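You operate a simulated robot arm through the tools that you are given. There is no shell and no other tool. Be economical: measure what you need, move in short steps, check, and stop when the job is done.

You are at the controls of a simulated robot arm. One attempt, no reset.

## Task
Push the drawer by the press shut.
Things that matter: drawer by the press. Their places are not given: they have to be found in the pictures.

It is judged by the outcome, as a careful person would: the job done as asked, and still so three seconds after it is handed in. It fails if anything else is knocked over, pushed out of place, dropped, spilled or broken.

## Robot
A 6-joint arm with a two-finger parallel gripper, fixed in place. Base frame: the origin is at the foot of the arm, x ahead of it, y to its left, z up. Lengths are in m, angles in degrees, forces in N, time in s.
With the tool pointing down near the work surface it reaches from about 0.24 to 0.66 m from the base axis. Its first joint turns from -66.0 to 66.0 degrees. Payload 2.9 kg.
The tool frame sits at the grasp point between the pads (the TCP): z along the fingers, y along the line on which they close. The tips reach 0.03 m beyond it. The gripper opens to 0.11 m. The fingers are 0.02 m wide and 0.01 m thick; the gripper's body (0.048 by 0.112 m) begins 0.055 m behind the TCP.
Orientation is that of the tool frame in the base frame, as a unit quaternion [x, y, z, w]. With the fingers straight down and closing along the base's y, the tool's x points along the base's -x, its y along +y and its z along -z.

## Interface
- The arm moves only by the tool send_rows. Its argument "plan" is a list that holds one entry, the list of rows, each a list of 7 numbers: the shift along the tool's x, y, z in m, then the turn, a rotation vector about the tool's x, y, z in degrees, then the opening, from 0 (shut) to 1 (fully open). In form: [[[tx, ty, tz, ax, ay, az, gripper], ...]]. A call has 1 to 12 rows; each row shifts and turns the commanded pose from where the row before left it, along the tool's axes as they then stand. Each row takes 0.2 s and may step no farther than 0.05 m and 8.6 degrees from the row before; otherwise, or with a gripper value out of range, the whole call is refused. A pose out of reach is approached as far as the arm can. The call stops where the force on the tool passes 40 N (or 10 N more than at its start, if that is more) or the arm is blocked; 0.2 s more then pass. Each finger travels about 0.108 m/s and halts on what it meets, pressing with about 45 N; the grip force reading is that of the motor and also rises with nothing between the fingers. The clock runs only during rows and for 0.2 s after the last one: add rows that do not move to give the fingers time. It gives the time, the measured TCP pose, the force on the tool (base axes), the opening and the grip force at its end, in the units of the frame above (readings bear some noise), and new pictures: "views" is both (left out), scene, wrist or none.
- Cameras (640 x 400 px; columns grow to the right, rows downward): "scene" is fixed at [0.0608, 0.4287, 1.3687]; the picture's right is [-0.86, -0.51, 0.00], its down [-0.36, 0.61, -0.70] and it looks along [0.35, -0.61, -0.71] (base axes); focal length 327 px, centre (320, 200). "wrist" rides on the gripper at [-0.036, 0, -0.057] in the tool frame; the picture's right is [0.00, -1.00, 0.00], its down [0.97, 0.00, -0.24] and it looks along [0.24, 0.00, 0.97] (tool axes); focal length 218 px, centre (320, 200).
- measure_at(camera, pixels): there is no depth. For up to 12 entries [column, row, z] of the newest picture of that camera ("zoom" is the newest enlarged one), the place [x, y] in the base frame at which the ray of that pixel passes the height z, good to about 0.002 m. The clock stands still meanwhile.
- close_up(camera, box): a new picture of the part [left, top, right, bottom] of that camera's present view, enlarged. The clock stands still meanwhile.
- hand_in(): hands the job in; it is judged then, once.

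Work in short steps. Measure before you move; look again where a grasp or a placing could have gone wrong, and mend it. You have 60 turns and 120 pictures in all, those below and enlarged ones among them. Open the gripper and draw the arm clear of the work before you hand the job in, unless the task says otherwise; then end with one line.

The tools are called after ">>>" by a JSON object that holds its "api" and its "payload". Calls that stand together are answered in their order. send_rows: Moves the arm, as the interface text tells. Its arguments: {"type":"object","properties":{"plan":{"type":"array","items":{"type":"array","items":{"type":"array","items":{"type":"number"}}}},"views":{"type":"string","enum":["both","scene","wrist","none"]}},"required":["plan"]} The other tools are called the same way: measure_at (camera, pixels) gives the place at which the rays of pixels pass given heights; close_up (camera, box) takes an enlarged picture of a part of a camera's view; hand_in () hands the job in.

At the start:

```text
t: 0.0
tool_pos: [0.4669, 0.1458, 0.9841]
ee_rot: [0.0, 1.0, 0.0, 0.0]
contact_force: [0.2, 0.1, 0.8]
opening: 0.1101
gripper_force: 0.0
```

scene: 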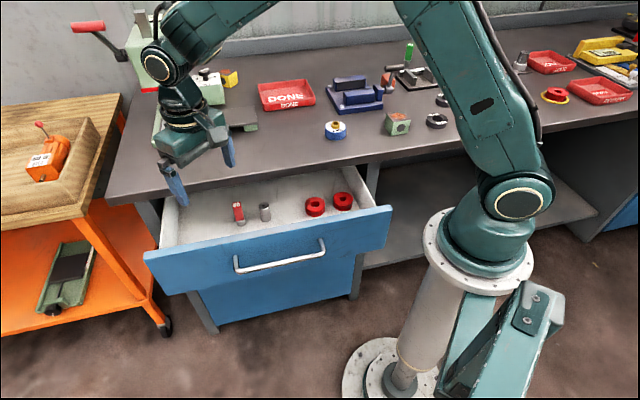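
wrist: 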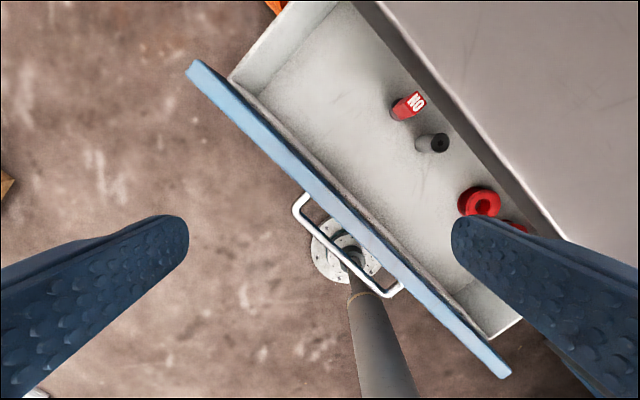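

The open drawer shows at scene (145,255)-(391,208), and in the wrist view its front runs (190,65)-(508,375). I'll measure its corners at several heights from both cameras to find the height.

>>> {"api": "measure_at", "payload": {"camera": "scene", "pixels": [[145, 255, 0.68], [145, 255, 0.62], [391, 208, 0.68], [391, 208, 0.62], [236, 262, 0.6], [325, 247, 0.6], [160, 247, 0.66], [376, 206, 0.66], [107, 203, 0.695], [380, 160, 0.695]]}}

>>> {"api": "measure_at", "payload": {"camera": "wrist", "pixels": [[190, 65, 0.68], [190, 65, 0.62], [508, 375, 0.68], [508, 375, 0.62], [300, 205, 0.6], [390, 293, 0.6], [355, 5, 0.695], [565, 240, 0.695]]}}

>>> {"api": "close_up", "payload": {"camera": "scene", "box": [100, 140, 420, 340]}}

```text
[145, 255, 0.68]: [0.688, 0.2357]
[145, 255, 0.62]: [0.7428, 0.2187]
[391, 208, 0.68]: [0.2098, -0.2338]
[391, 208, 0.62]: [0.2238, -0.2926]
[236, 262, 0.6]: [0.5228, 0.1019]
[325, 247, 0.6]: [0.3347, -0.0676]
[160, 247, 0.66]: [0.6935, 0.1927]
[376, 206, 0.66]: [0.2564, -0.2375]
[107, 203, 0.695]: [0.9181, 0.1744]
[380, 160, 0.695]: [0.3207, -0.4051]
```

```text
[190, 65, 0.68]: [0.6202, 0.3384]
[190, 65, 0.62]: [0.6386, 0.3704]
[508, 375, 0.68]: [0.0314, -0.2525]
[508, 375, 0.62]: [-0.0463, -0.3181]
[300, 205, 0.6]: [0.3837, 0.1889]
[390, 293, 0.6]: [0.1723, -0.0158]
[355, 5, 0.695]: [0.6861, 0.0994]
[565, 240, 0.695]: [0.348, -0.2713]
```

```text
2.00 times, centred on (260, 240) of scene
```

zoom: 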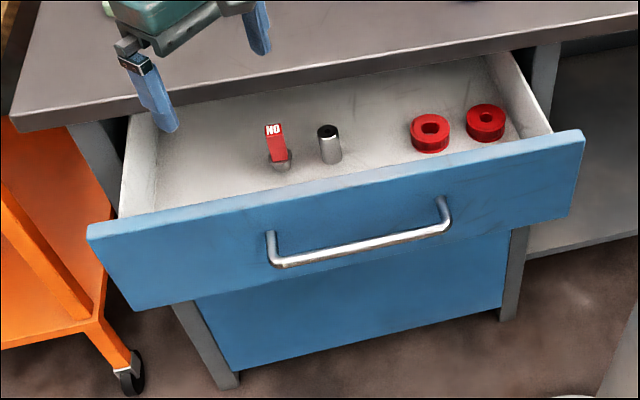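

Triangulating the two views puts the drawer front's top near z≈0.795, with corners about (0.585,0.268) and (0.183,-0.12). Next I'll measure the bench edge and handle at higher heights.

>>> {"api": "measure_at", "payload": {"camera": "scene", "pixels": [[145, 255, 0.795], [391, 208, 0.795], [107, 195, 0.8], [107, 195, 0.88], [380, 153, 0.8], [380, 153, 0.88], [236, 267, 0.75], [325, 252, 0.75], [165, 293, 0.7], [377, 245, 0.7], [201, 293, 0.6], [356, 255, 0.6]]}}

>>> {"api": "measure_at", "payload": {"camera": "wrist", "pixels": [[190, 65, 0.795], [508, 375, 0.795], [380, 5, 0.8], [380, 5, 0.88], [565, 235, 0.8], [565, 235, 0.88], [296, 208, 0.75], [390, 297, 0.75], [296, 208, 0.7], [390, 297, 0.7]]}}

>>> {"api": "close_up", "payload": {"camera": "wrist", "box": [180, 0, 600, 400]}}

```text
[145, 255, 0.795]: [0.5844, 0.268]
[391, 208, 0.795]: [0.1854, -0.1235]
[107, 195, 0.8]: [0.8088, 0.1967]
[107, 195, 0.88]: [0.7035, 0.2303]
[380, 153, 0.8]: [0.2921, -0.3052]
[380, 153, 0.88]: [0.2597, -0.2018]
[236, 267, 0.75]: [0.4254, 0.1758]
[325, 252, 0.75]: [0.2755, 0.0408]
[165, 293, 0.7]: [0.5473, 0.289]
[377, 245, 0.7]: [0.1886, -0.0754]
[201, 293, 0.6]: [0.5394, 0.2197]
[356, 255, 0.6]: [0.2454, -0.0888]
```

```text
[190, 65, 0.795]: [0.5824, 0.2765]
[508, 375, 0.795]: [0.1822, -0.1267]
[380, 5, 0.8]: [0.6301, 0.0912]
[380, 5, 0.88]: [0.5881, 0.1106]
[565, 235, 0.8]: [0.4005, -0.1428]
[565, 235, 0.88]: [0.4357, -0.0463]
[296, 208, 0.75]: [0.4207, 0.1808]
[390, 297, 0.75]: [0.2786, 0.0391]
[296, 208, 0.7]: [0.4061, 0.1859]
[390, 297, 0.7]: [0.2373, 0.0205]
```

```text
1.00 times, centred on (390, 200) of wrist
```

zoom: 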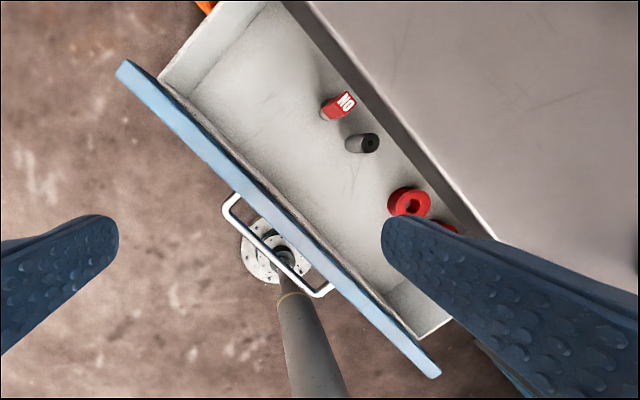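

The bench top edge sits at about z=0.868, roughly 0.125 m beyond the drawer front along the push direction n≈(0.70,-0.71). The handle sticks out about 0.047 m at z≈0.75. I'll look for the closed plane using the cabinet feet and the other cabinet at right.

>>> {"api": "close_up", "payload": {"camera": "scene", "box": [480, 100, 640, 250]}}

>>> {"api": "measure_at", "payload": {"camera": "scene", "pixels": [[215, 334, 0.0], [355, 299, 0.0], [165, 293, 0.65], [377, 245, 0.65], [108, 205, 0.83], [385, 163, 0.83], [160, 245, 0.78], [376, 206, 0.78], [373, 167, 0.78], [240, 222, 0.695], [265, 219, 0.695], [343, 205, 0.695]]}}

```text
2.67 times, centred on (560, 175) of scene
```

zoom: 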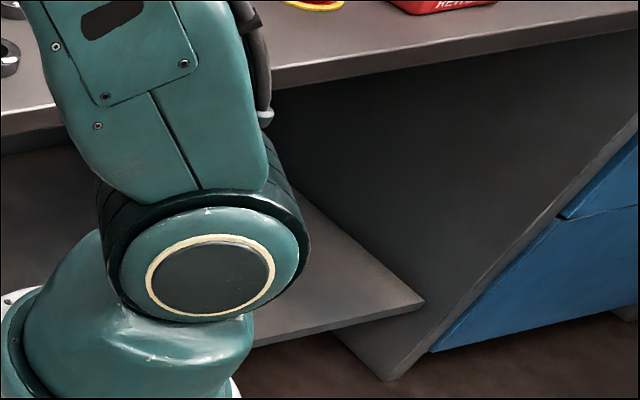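

```text
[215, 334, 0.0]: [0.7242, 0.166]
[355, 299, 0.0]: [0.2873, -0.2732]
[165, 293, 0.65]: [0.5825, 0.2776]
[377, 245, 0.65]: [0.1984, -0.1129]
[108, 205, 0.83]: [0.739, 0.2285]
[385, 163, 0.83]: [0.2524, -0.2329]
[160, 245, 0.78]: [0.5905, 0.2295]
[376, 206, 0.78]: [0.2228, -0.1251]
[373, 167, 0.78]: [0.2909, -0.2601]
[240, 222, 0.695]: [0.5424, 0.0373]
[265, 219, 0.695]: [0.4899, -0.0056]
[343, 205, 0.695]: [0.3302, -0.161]
```

The cabinet face is near s≈0.39, where s is distance along n, and the bench lip overhangs to s≈0.345. I'll push the panel above the handle with the gripper shut and tilted well forward, so nothing hits the bench edge. First I yaw to face the drawer and back away from it, staying high.

>>> {"api": "send_rows", "payload": {"plan": [[[0, 0, 0, 0, 0, 7.57, 0.5], [0, 0, 0, 0, 0, 7.57, 0], [0, 0, 0, 0, 0, 7.57, 0], [0, 0, 0, 0, 0, 7.57, 0], [0, 0, 0, 0, 0, 7.57, 0], [0, 0, 0, 0, 0, 7.57, 0], [0.03, -0.027, 0, 0, 0, 0, 0], [0.03, -0.027, 0, 0, 0, 0, 0], [0.03, -0.027, 0, 0, 0, 0, 0], [0.028, -0.028, 0, 0, 0, 0, 0]]], "views": "scene"}}

```text
t: 2.2
tool_pos: [0.3066, 0.1542, 0.9821]
ee_rot: [0.387, 0.922, 0.0, 0.0]
contact_force: [-0.7, 0.8, -0.2]
opening: 0.0
gripper_force: 37.3
```

scene: 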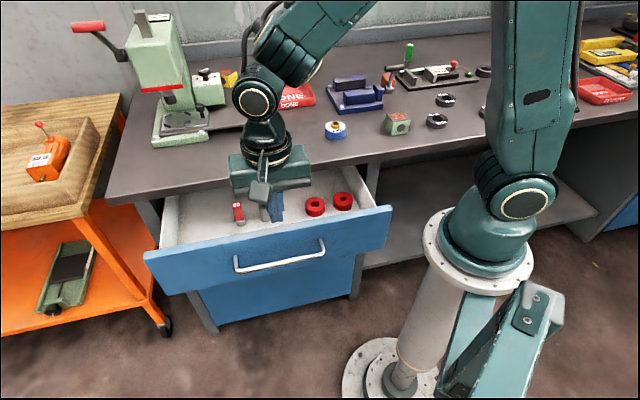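

The yaw is as planned: TCP at s≈0.105, t≈0.327, gripper shut. Next I tilt the fingers forward toward the drawer, in place and still high.

>>> {"api": "send_rows", "payload": {"plan": [[[0, 0, 0, 0, -8, 0, 0], [0, 0, 0, 0, -8, 0, 0], [0, 0, 0, 0, -8, 0, 0], [0, 0, 0, 0, -8, 0, 0], [0, 0, 0, 0, -8, 0, 0], [0, 0, 0, 0, -8, 0, 0], [0, 0, 0, 0, -8, 0, 0], [0, 0, 0, 0, -8, 0, 0], [0, 0, 0, 0, -6, 0, 0]]], "views": "scene"}}

```text
t: 4.2
tool_pos: [0.3327, 0.1389, 0.9826]
ee_rot: [0.316, 0.755, -0.221, 0.53]
contact_force: [-0.3, -0.6, 0.1]
opening: 0.0002
gripper_force: 37.5
out of reach, approached as far as the arm can: row 8, 9
```

scene: 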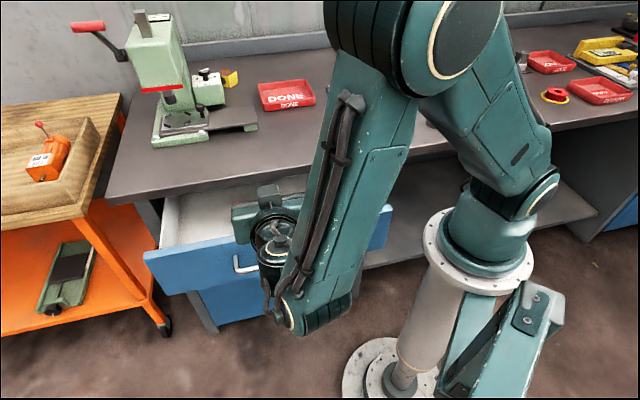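

Tilt is about 70°, with the TCP at s≈0.135, t≈0.334, z=0.983 (row 8 and 9 were near the reach limit). I'll go straight down partway and check.

>>> {"api": "send_rows", "payload": {"plan": [[[0.0282, 0, 0.0103, 0, 0, 0, 0], [0.0282, 0, 0.0103, 0, 0, 0, 0], [0.0282, 0, 0.0103, 0, 0, 0, 0], [0.0282, 0, 0.0103, 0, 0, 0, 0], [0, 0, 0, 0, 0, 0, 0]]]}}

```text
t: 5.4
tool_pos: [0.3333, 0.1401, 0.8637]
ee_rot: [0.316, 0.756, -0.221, 0.529]
contact_force: [0.1, 0.0, -0.3]
opening: 0.0002
gripper_force: 37.4
```

scene: 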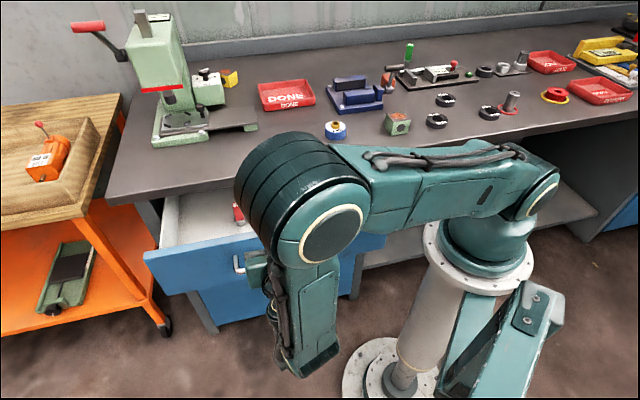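
wrist: 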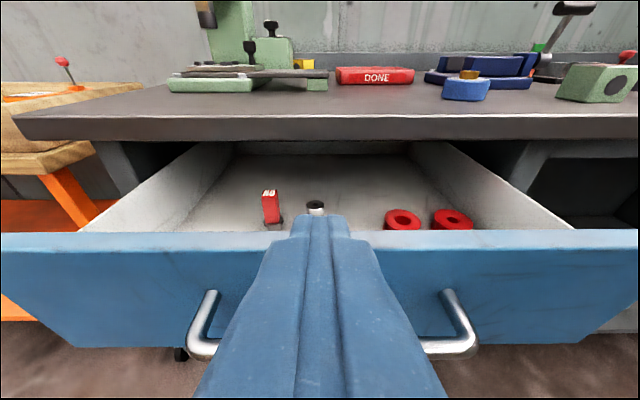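

The wrist view shows the fingers centred on the panel (top edge at row 235) and the handle posts clear on each side at columns 205 and 460. I lower 0.076 m so the tips come to z≈0.778, above the handle bar and below the panel top.

>>> {"api": "send_rows", "payload": {"plan": [[[0.0237, 0, 0.0086, 0, 0, 0, 0], [0.0237, 0, 0.0086, 0, 0, 0, 0], [0.0237, 0, 0.0086, 0, 0, 0, 0], [0, 0, 0, 0, 0, 0, 0]]]}}

```text
t: 6.4
tool_pos: [0.3321, 0.1416, 0.7875]
ee_rot: [0.316, 0.756, -0.221, 0.529]
contact_force: [0.1, -0.3, -0.4]
opening: 0.0
gripper_force: 37.3
```

scene: 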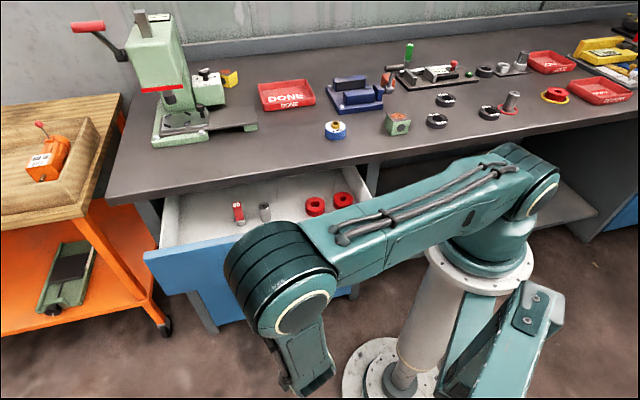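
wrist: 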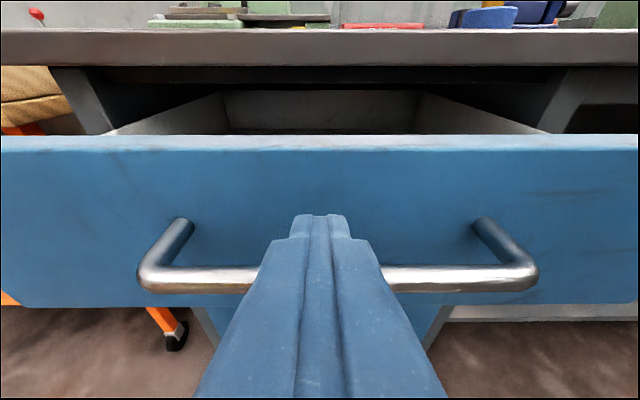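

Tips are at z≈0.777 above the bar, with about 0.058 m to the panel. I go forward gently to just before contact.

>>> {"api": "send_rows", "payload": {"plan": [[[-0.0041, 0, 0.0113, 0, 0, 0, 0], [-0.0041, 0, 0.0113, 0, 0, 0, 0], [-0.0041, 0, 0.0113, 0, 0, 0, 0], [-0.0041, 0, 0.0113, 0, 0, 0, 0]]]}}

```text
t: 7.4
tool_pos: [0.3669, 0.1055, 0.7872]
ee_rot: [0.317, 0.755, -0.223, 0.528]
contact_force: [0.1, 0.3, 0.4]
opening: 0.0
gripper_force: 37.8
```

scene: 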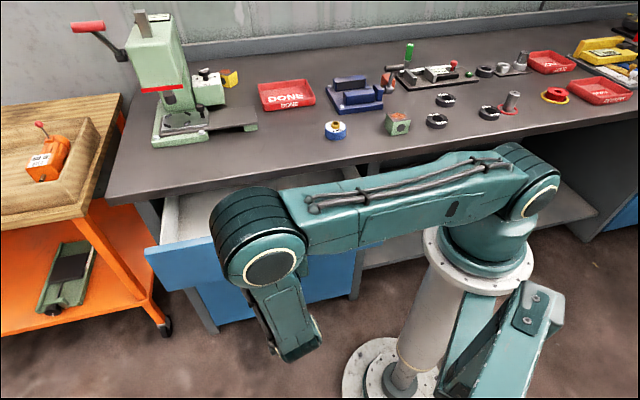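
wrist: 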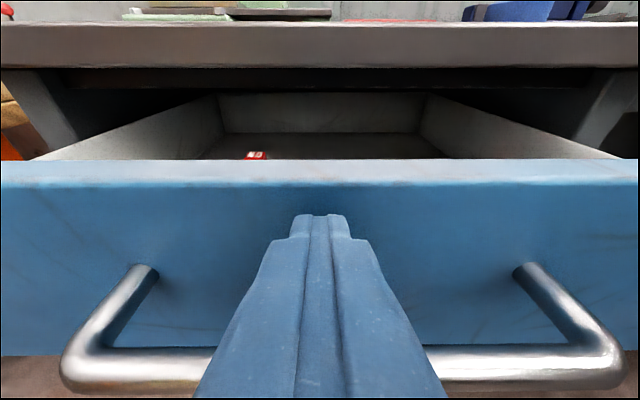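

The tip is about 8 mm from the panel and the red item inside is standing. I push slowly, 0.01 m per row.

>>> {"api": "send_rows", "payload": {"plan": [[[-0.0017, 0, 0.0047, 0, 0, 0, 0], [-0.0017, 0, 0.0047, 0, 0, 0, 0], [-0.0026, 0, 0.007, 0, 0, 0, 0], [-0.0026, 0, 0.007, 0, 0, 0, 0], [-0.0026, 0, 0.007, 0, 0, 0, 0], [-0.0026, 0, 0.007, 0, 0, 0, 0]]]}}

```text
t: 8.8
tool_pos: [0.3945, 0.076, 0.7879]
ee_rot: [0.316, 0.756, -0.221, 0.529]
contact_force: [-1.3, 1.2, 0.6]
opening: 0.0
gripper_force: 37.2
```

scene: 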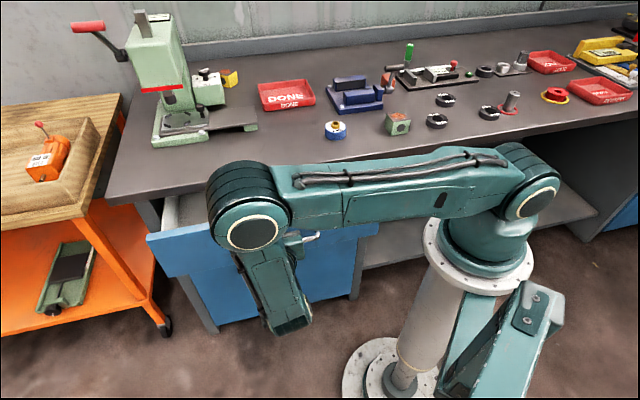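
wrist: 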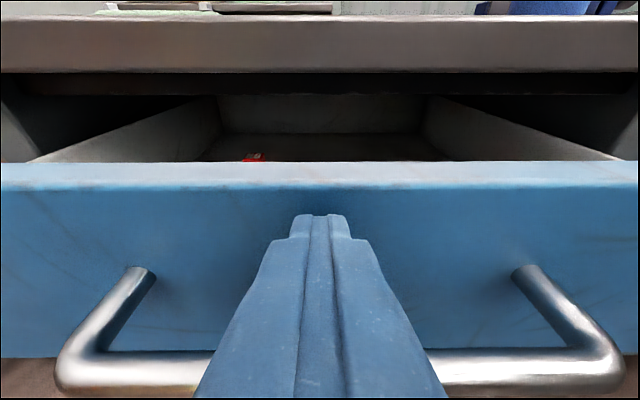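

The drawer is moving with only about 2 N of resistance. TCP is at s≈0.223. The panel stays square and the item inside still stands, so I keep pushing at the same pace.

>>> {"api": "send_rows", "payload": {"plan": [[[-0.0026, 0, 0.007, 0, 0, 0, 0], [-0.0026, 0, 0.007, 0, 0, 0, 0], [-0.0026, 0, 0.007, 0, 0, 0, 0], [-0.0026, 0, 0.007, 0, 0, 0, 0], [-0.0026, 0, 0.007, 0, 0, 0, 0], [-0.0026, 0, 0.007, 0, 0, 0, 0], [-0.0026, 0, 0.007, 0, 0, 0, 0], [-0.0026, 0, 0.007, 0, 0, 0, 0]]]}}

```text
t: 10.6
tool_pos: [0.4364, 0.034, 0.789]
ee_rot: [0.316, 0.756, -0.221, 0.529]
contact_force: [-1.1, 0.3, 0.7]
opening: 0.0
gripper_force: 37.4
```

scene: 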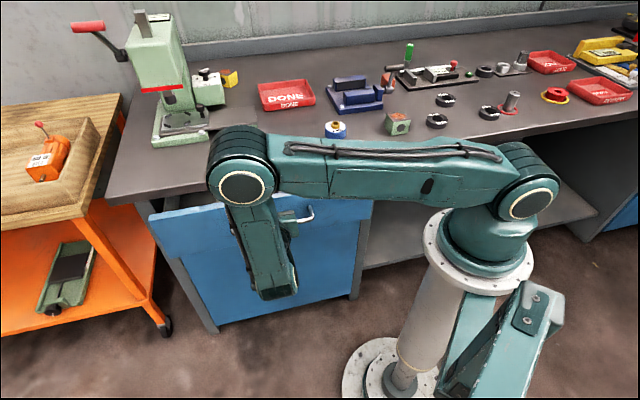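
wrist: 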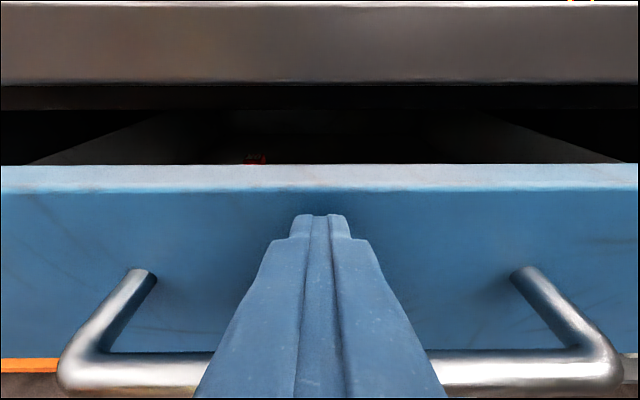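

Tip is at s≈0.31, forces are small, and the camera still has clearance to the bench lip. I continue another 0.045 m.

>>> {"api": "send_rows", "payload": {"plan": [[[-0.0026, 0, 0.007, 0, 0, 0, 0], [-0.0026, 0, 0.007, 0, 0, 0, 0], [-0.0026, 0, 0.007, 0, 0, 0, 0], [-0.0026, 0, 0.007, 0, 0, 0, 0], [-0.0026, 0, 0.007, 0, 0, 0, 0], [-0.0026, 0, 0.007, 0, 0, 0, 0]]]}}

```text
t: 12.0
tool_pos: [0.4681, 0.0023, 0.7889]
ee_rot: [0.316, 0.755, -0.222, 0.529]
contact_force: [-0.5, 0.5, -0.4]
opening: 0.0001
gripper_force: 38.0
```

scene: 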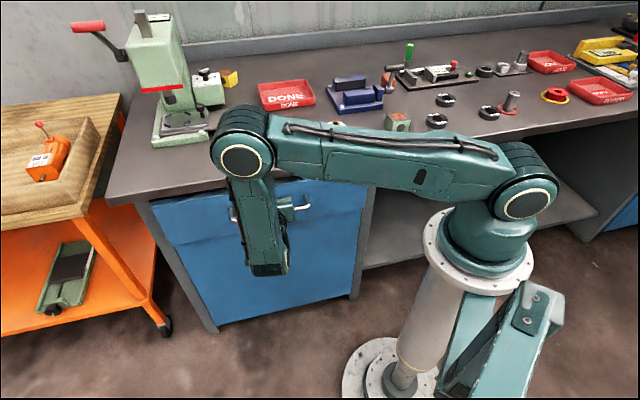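
wrist: 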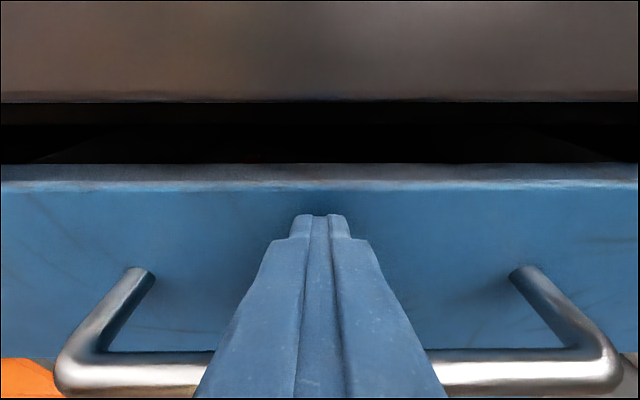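

Tip is at s≈0.355 and the drawer is nearly flush. I continue in smaller 5 mm steps and look for the stop.

>>> {"api": "send_rows", "payload": {"plan": [[[-0.0017, 0, 0.0047, 0, 0, 0, 0], [-0.0017, 0, 0.0047, 0, 0, 0, 0], [-0.0017, 0, 0.0047, 0, 0, 0, 0], [-0.0017, 0, 0.0047, 0, 0, 0, 0], [-0.0017, 0, 0.0047, 0, 0, 0, 0]]]}}

```text
t: 13.1
tool_pos: [0.4805, -0.0105, 0.7871]
ee_rot: [0.314, 0.758, -0.223, 0.527]
contact_force: [-11.0, 7.8, 4.7]
opening: 0.0
gripper_force: 37.8
stopped in row 5: the force on the tool passed its limit (the readings are from after the stop); the commanded pose is now the measured one
```

scene: 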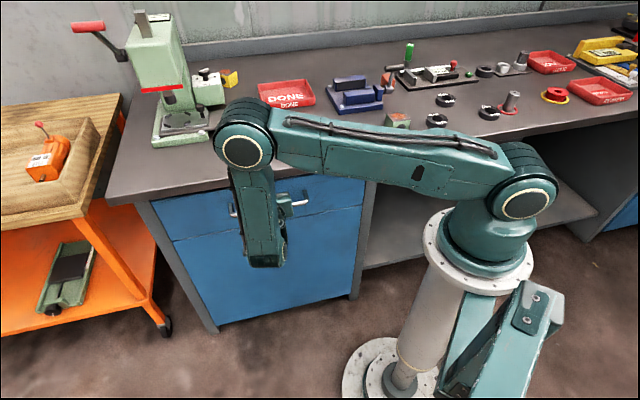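
wrist: 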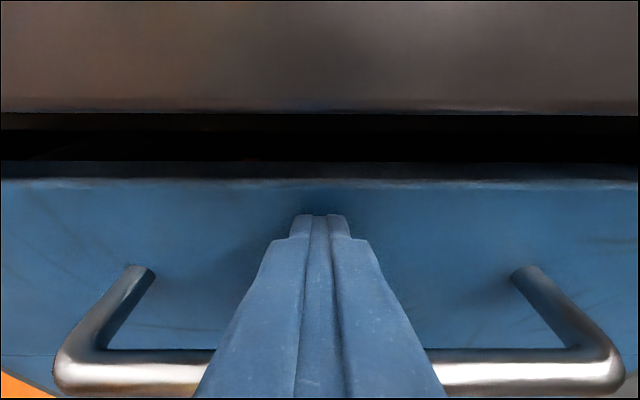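

The force passed its limit with the tip at s≈0.373, which should be the drawer's closed stop. I check its flushness with the cabinet up close.

>>> {"api": "close_up", "payload": {"camera": "scene", "box": [130, 160, 390, 340]}}

```text
2.22 times, centred on (260, 250) of scene
```

zoom: 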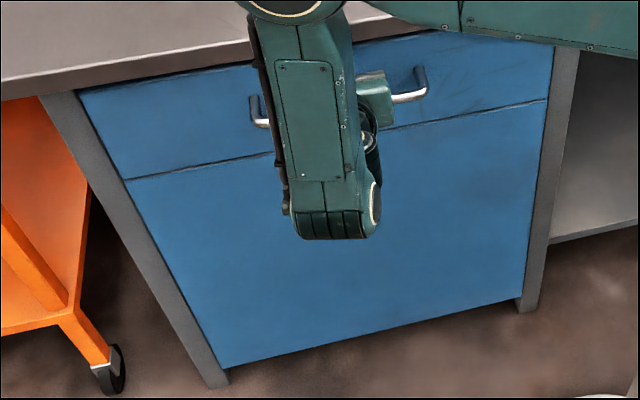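

The drawer front is flush with the door below, edges aligned. I back straight out along the same line, then look.

>>> {"api": "send_rows", "payload": {"plan": [[[0.0026, 0, -0.007, 0, 0, 0, 0], [0.0041, 0, -0.0113, 0, 0, 0, 0], [0.0041, 0, -0.0113, 0, 0, 0, 0], [0.0068, 0, -0.0188, 0, 0, 0, 0], [0.0068, 0, -0.0188, 0, 0, 0, 0], [0.0068, 0, -0.0188, 0, 0, 0, 0], [0.0068, 0, -0.0188, 0, 0, 0, 0], [0.0068, 0, -0.0188, 0, 0, 0, 0], [0, 0, 0, 0, 0, 0, 0.3], [0, 0, 0, 0, 0, 0, 0.6]]]}}

```text
t: 15.3
tool_pos: [0.3877, 0.0841, 0.7873]
ee_rot: [0.314, 0.758, -0.221, 0.528]
contact_force: [-0.2, -0.9, -0.5]
opening: 0.0658
gripper_force: 0.1
```

scene: 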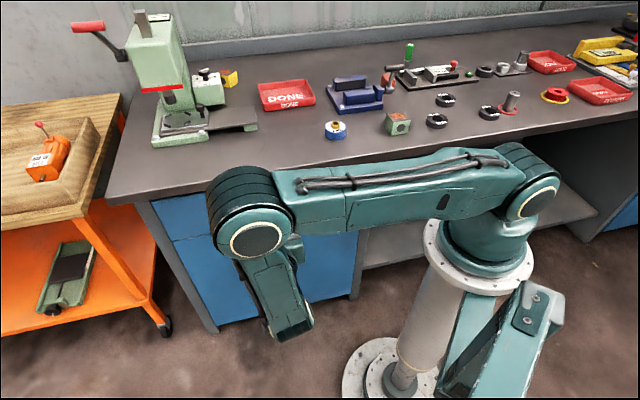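
wrist: 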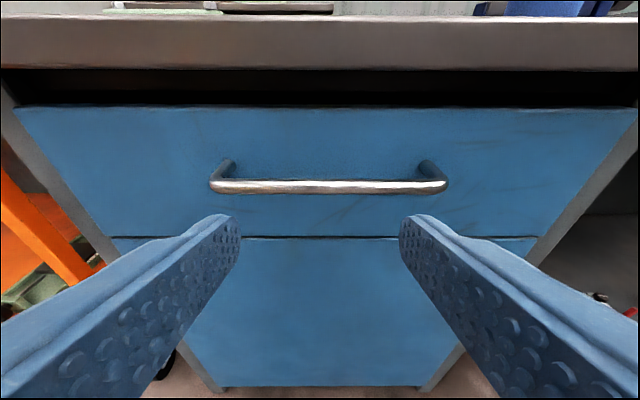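

The wrist view shows the drawer flush and square in the cabinet. The gripper is open and clear of the handle, and nothing else has moved, so I hand in.

>>> {"api": "hand_in", "payload": {}}

```text
The job is handed in.
```

The drawer by the press is pushed shut, flush with the cabinet front; the arm is clear with the gripper open, and nothing else in view was moved (the items inside were out of sight once it closed).
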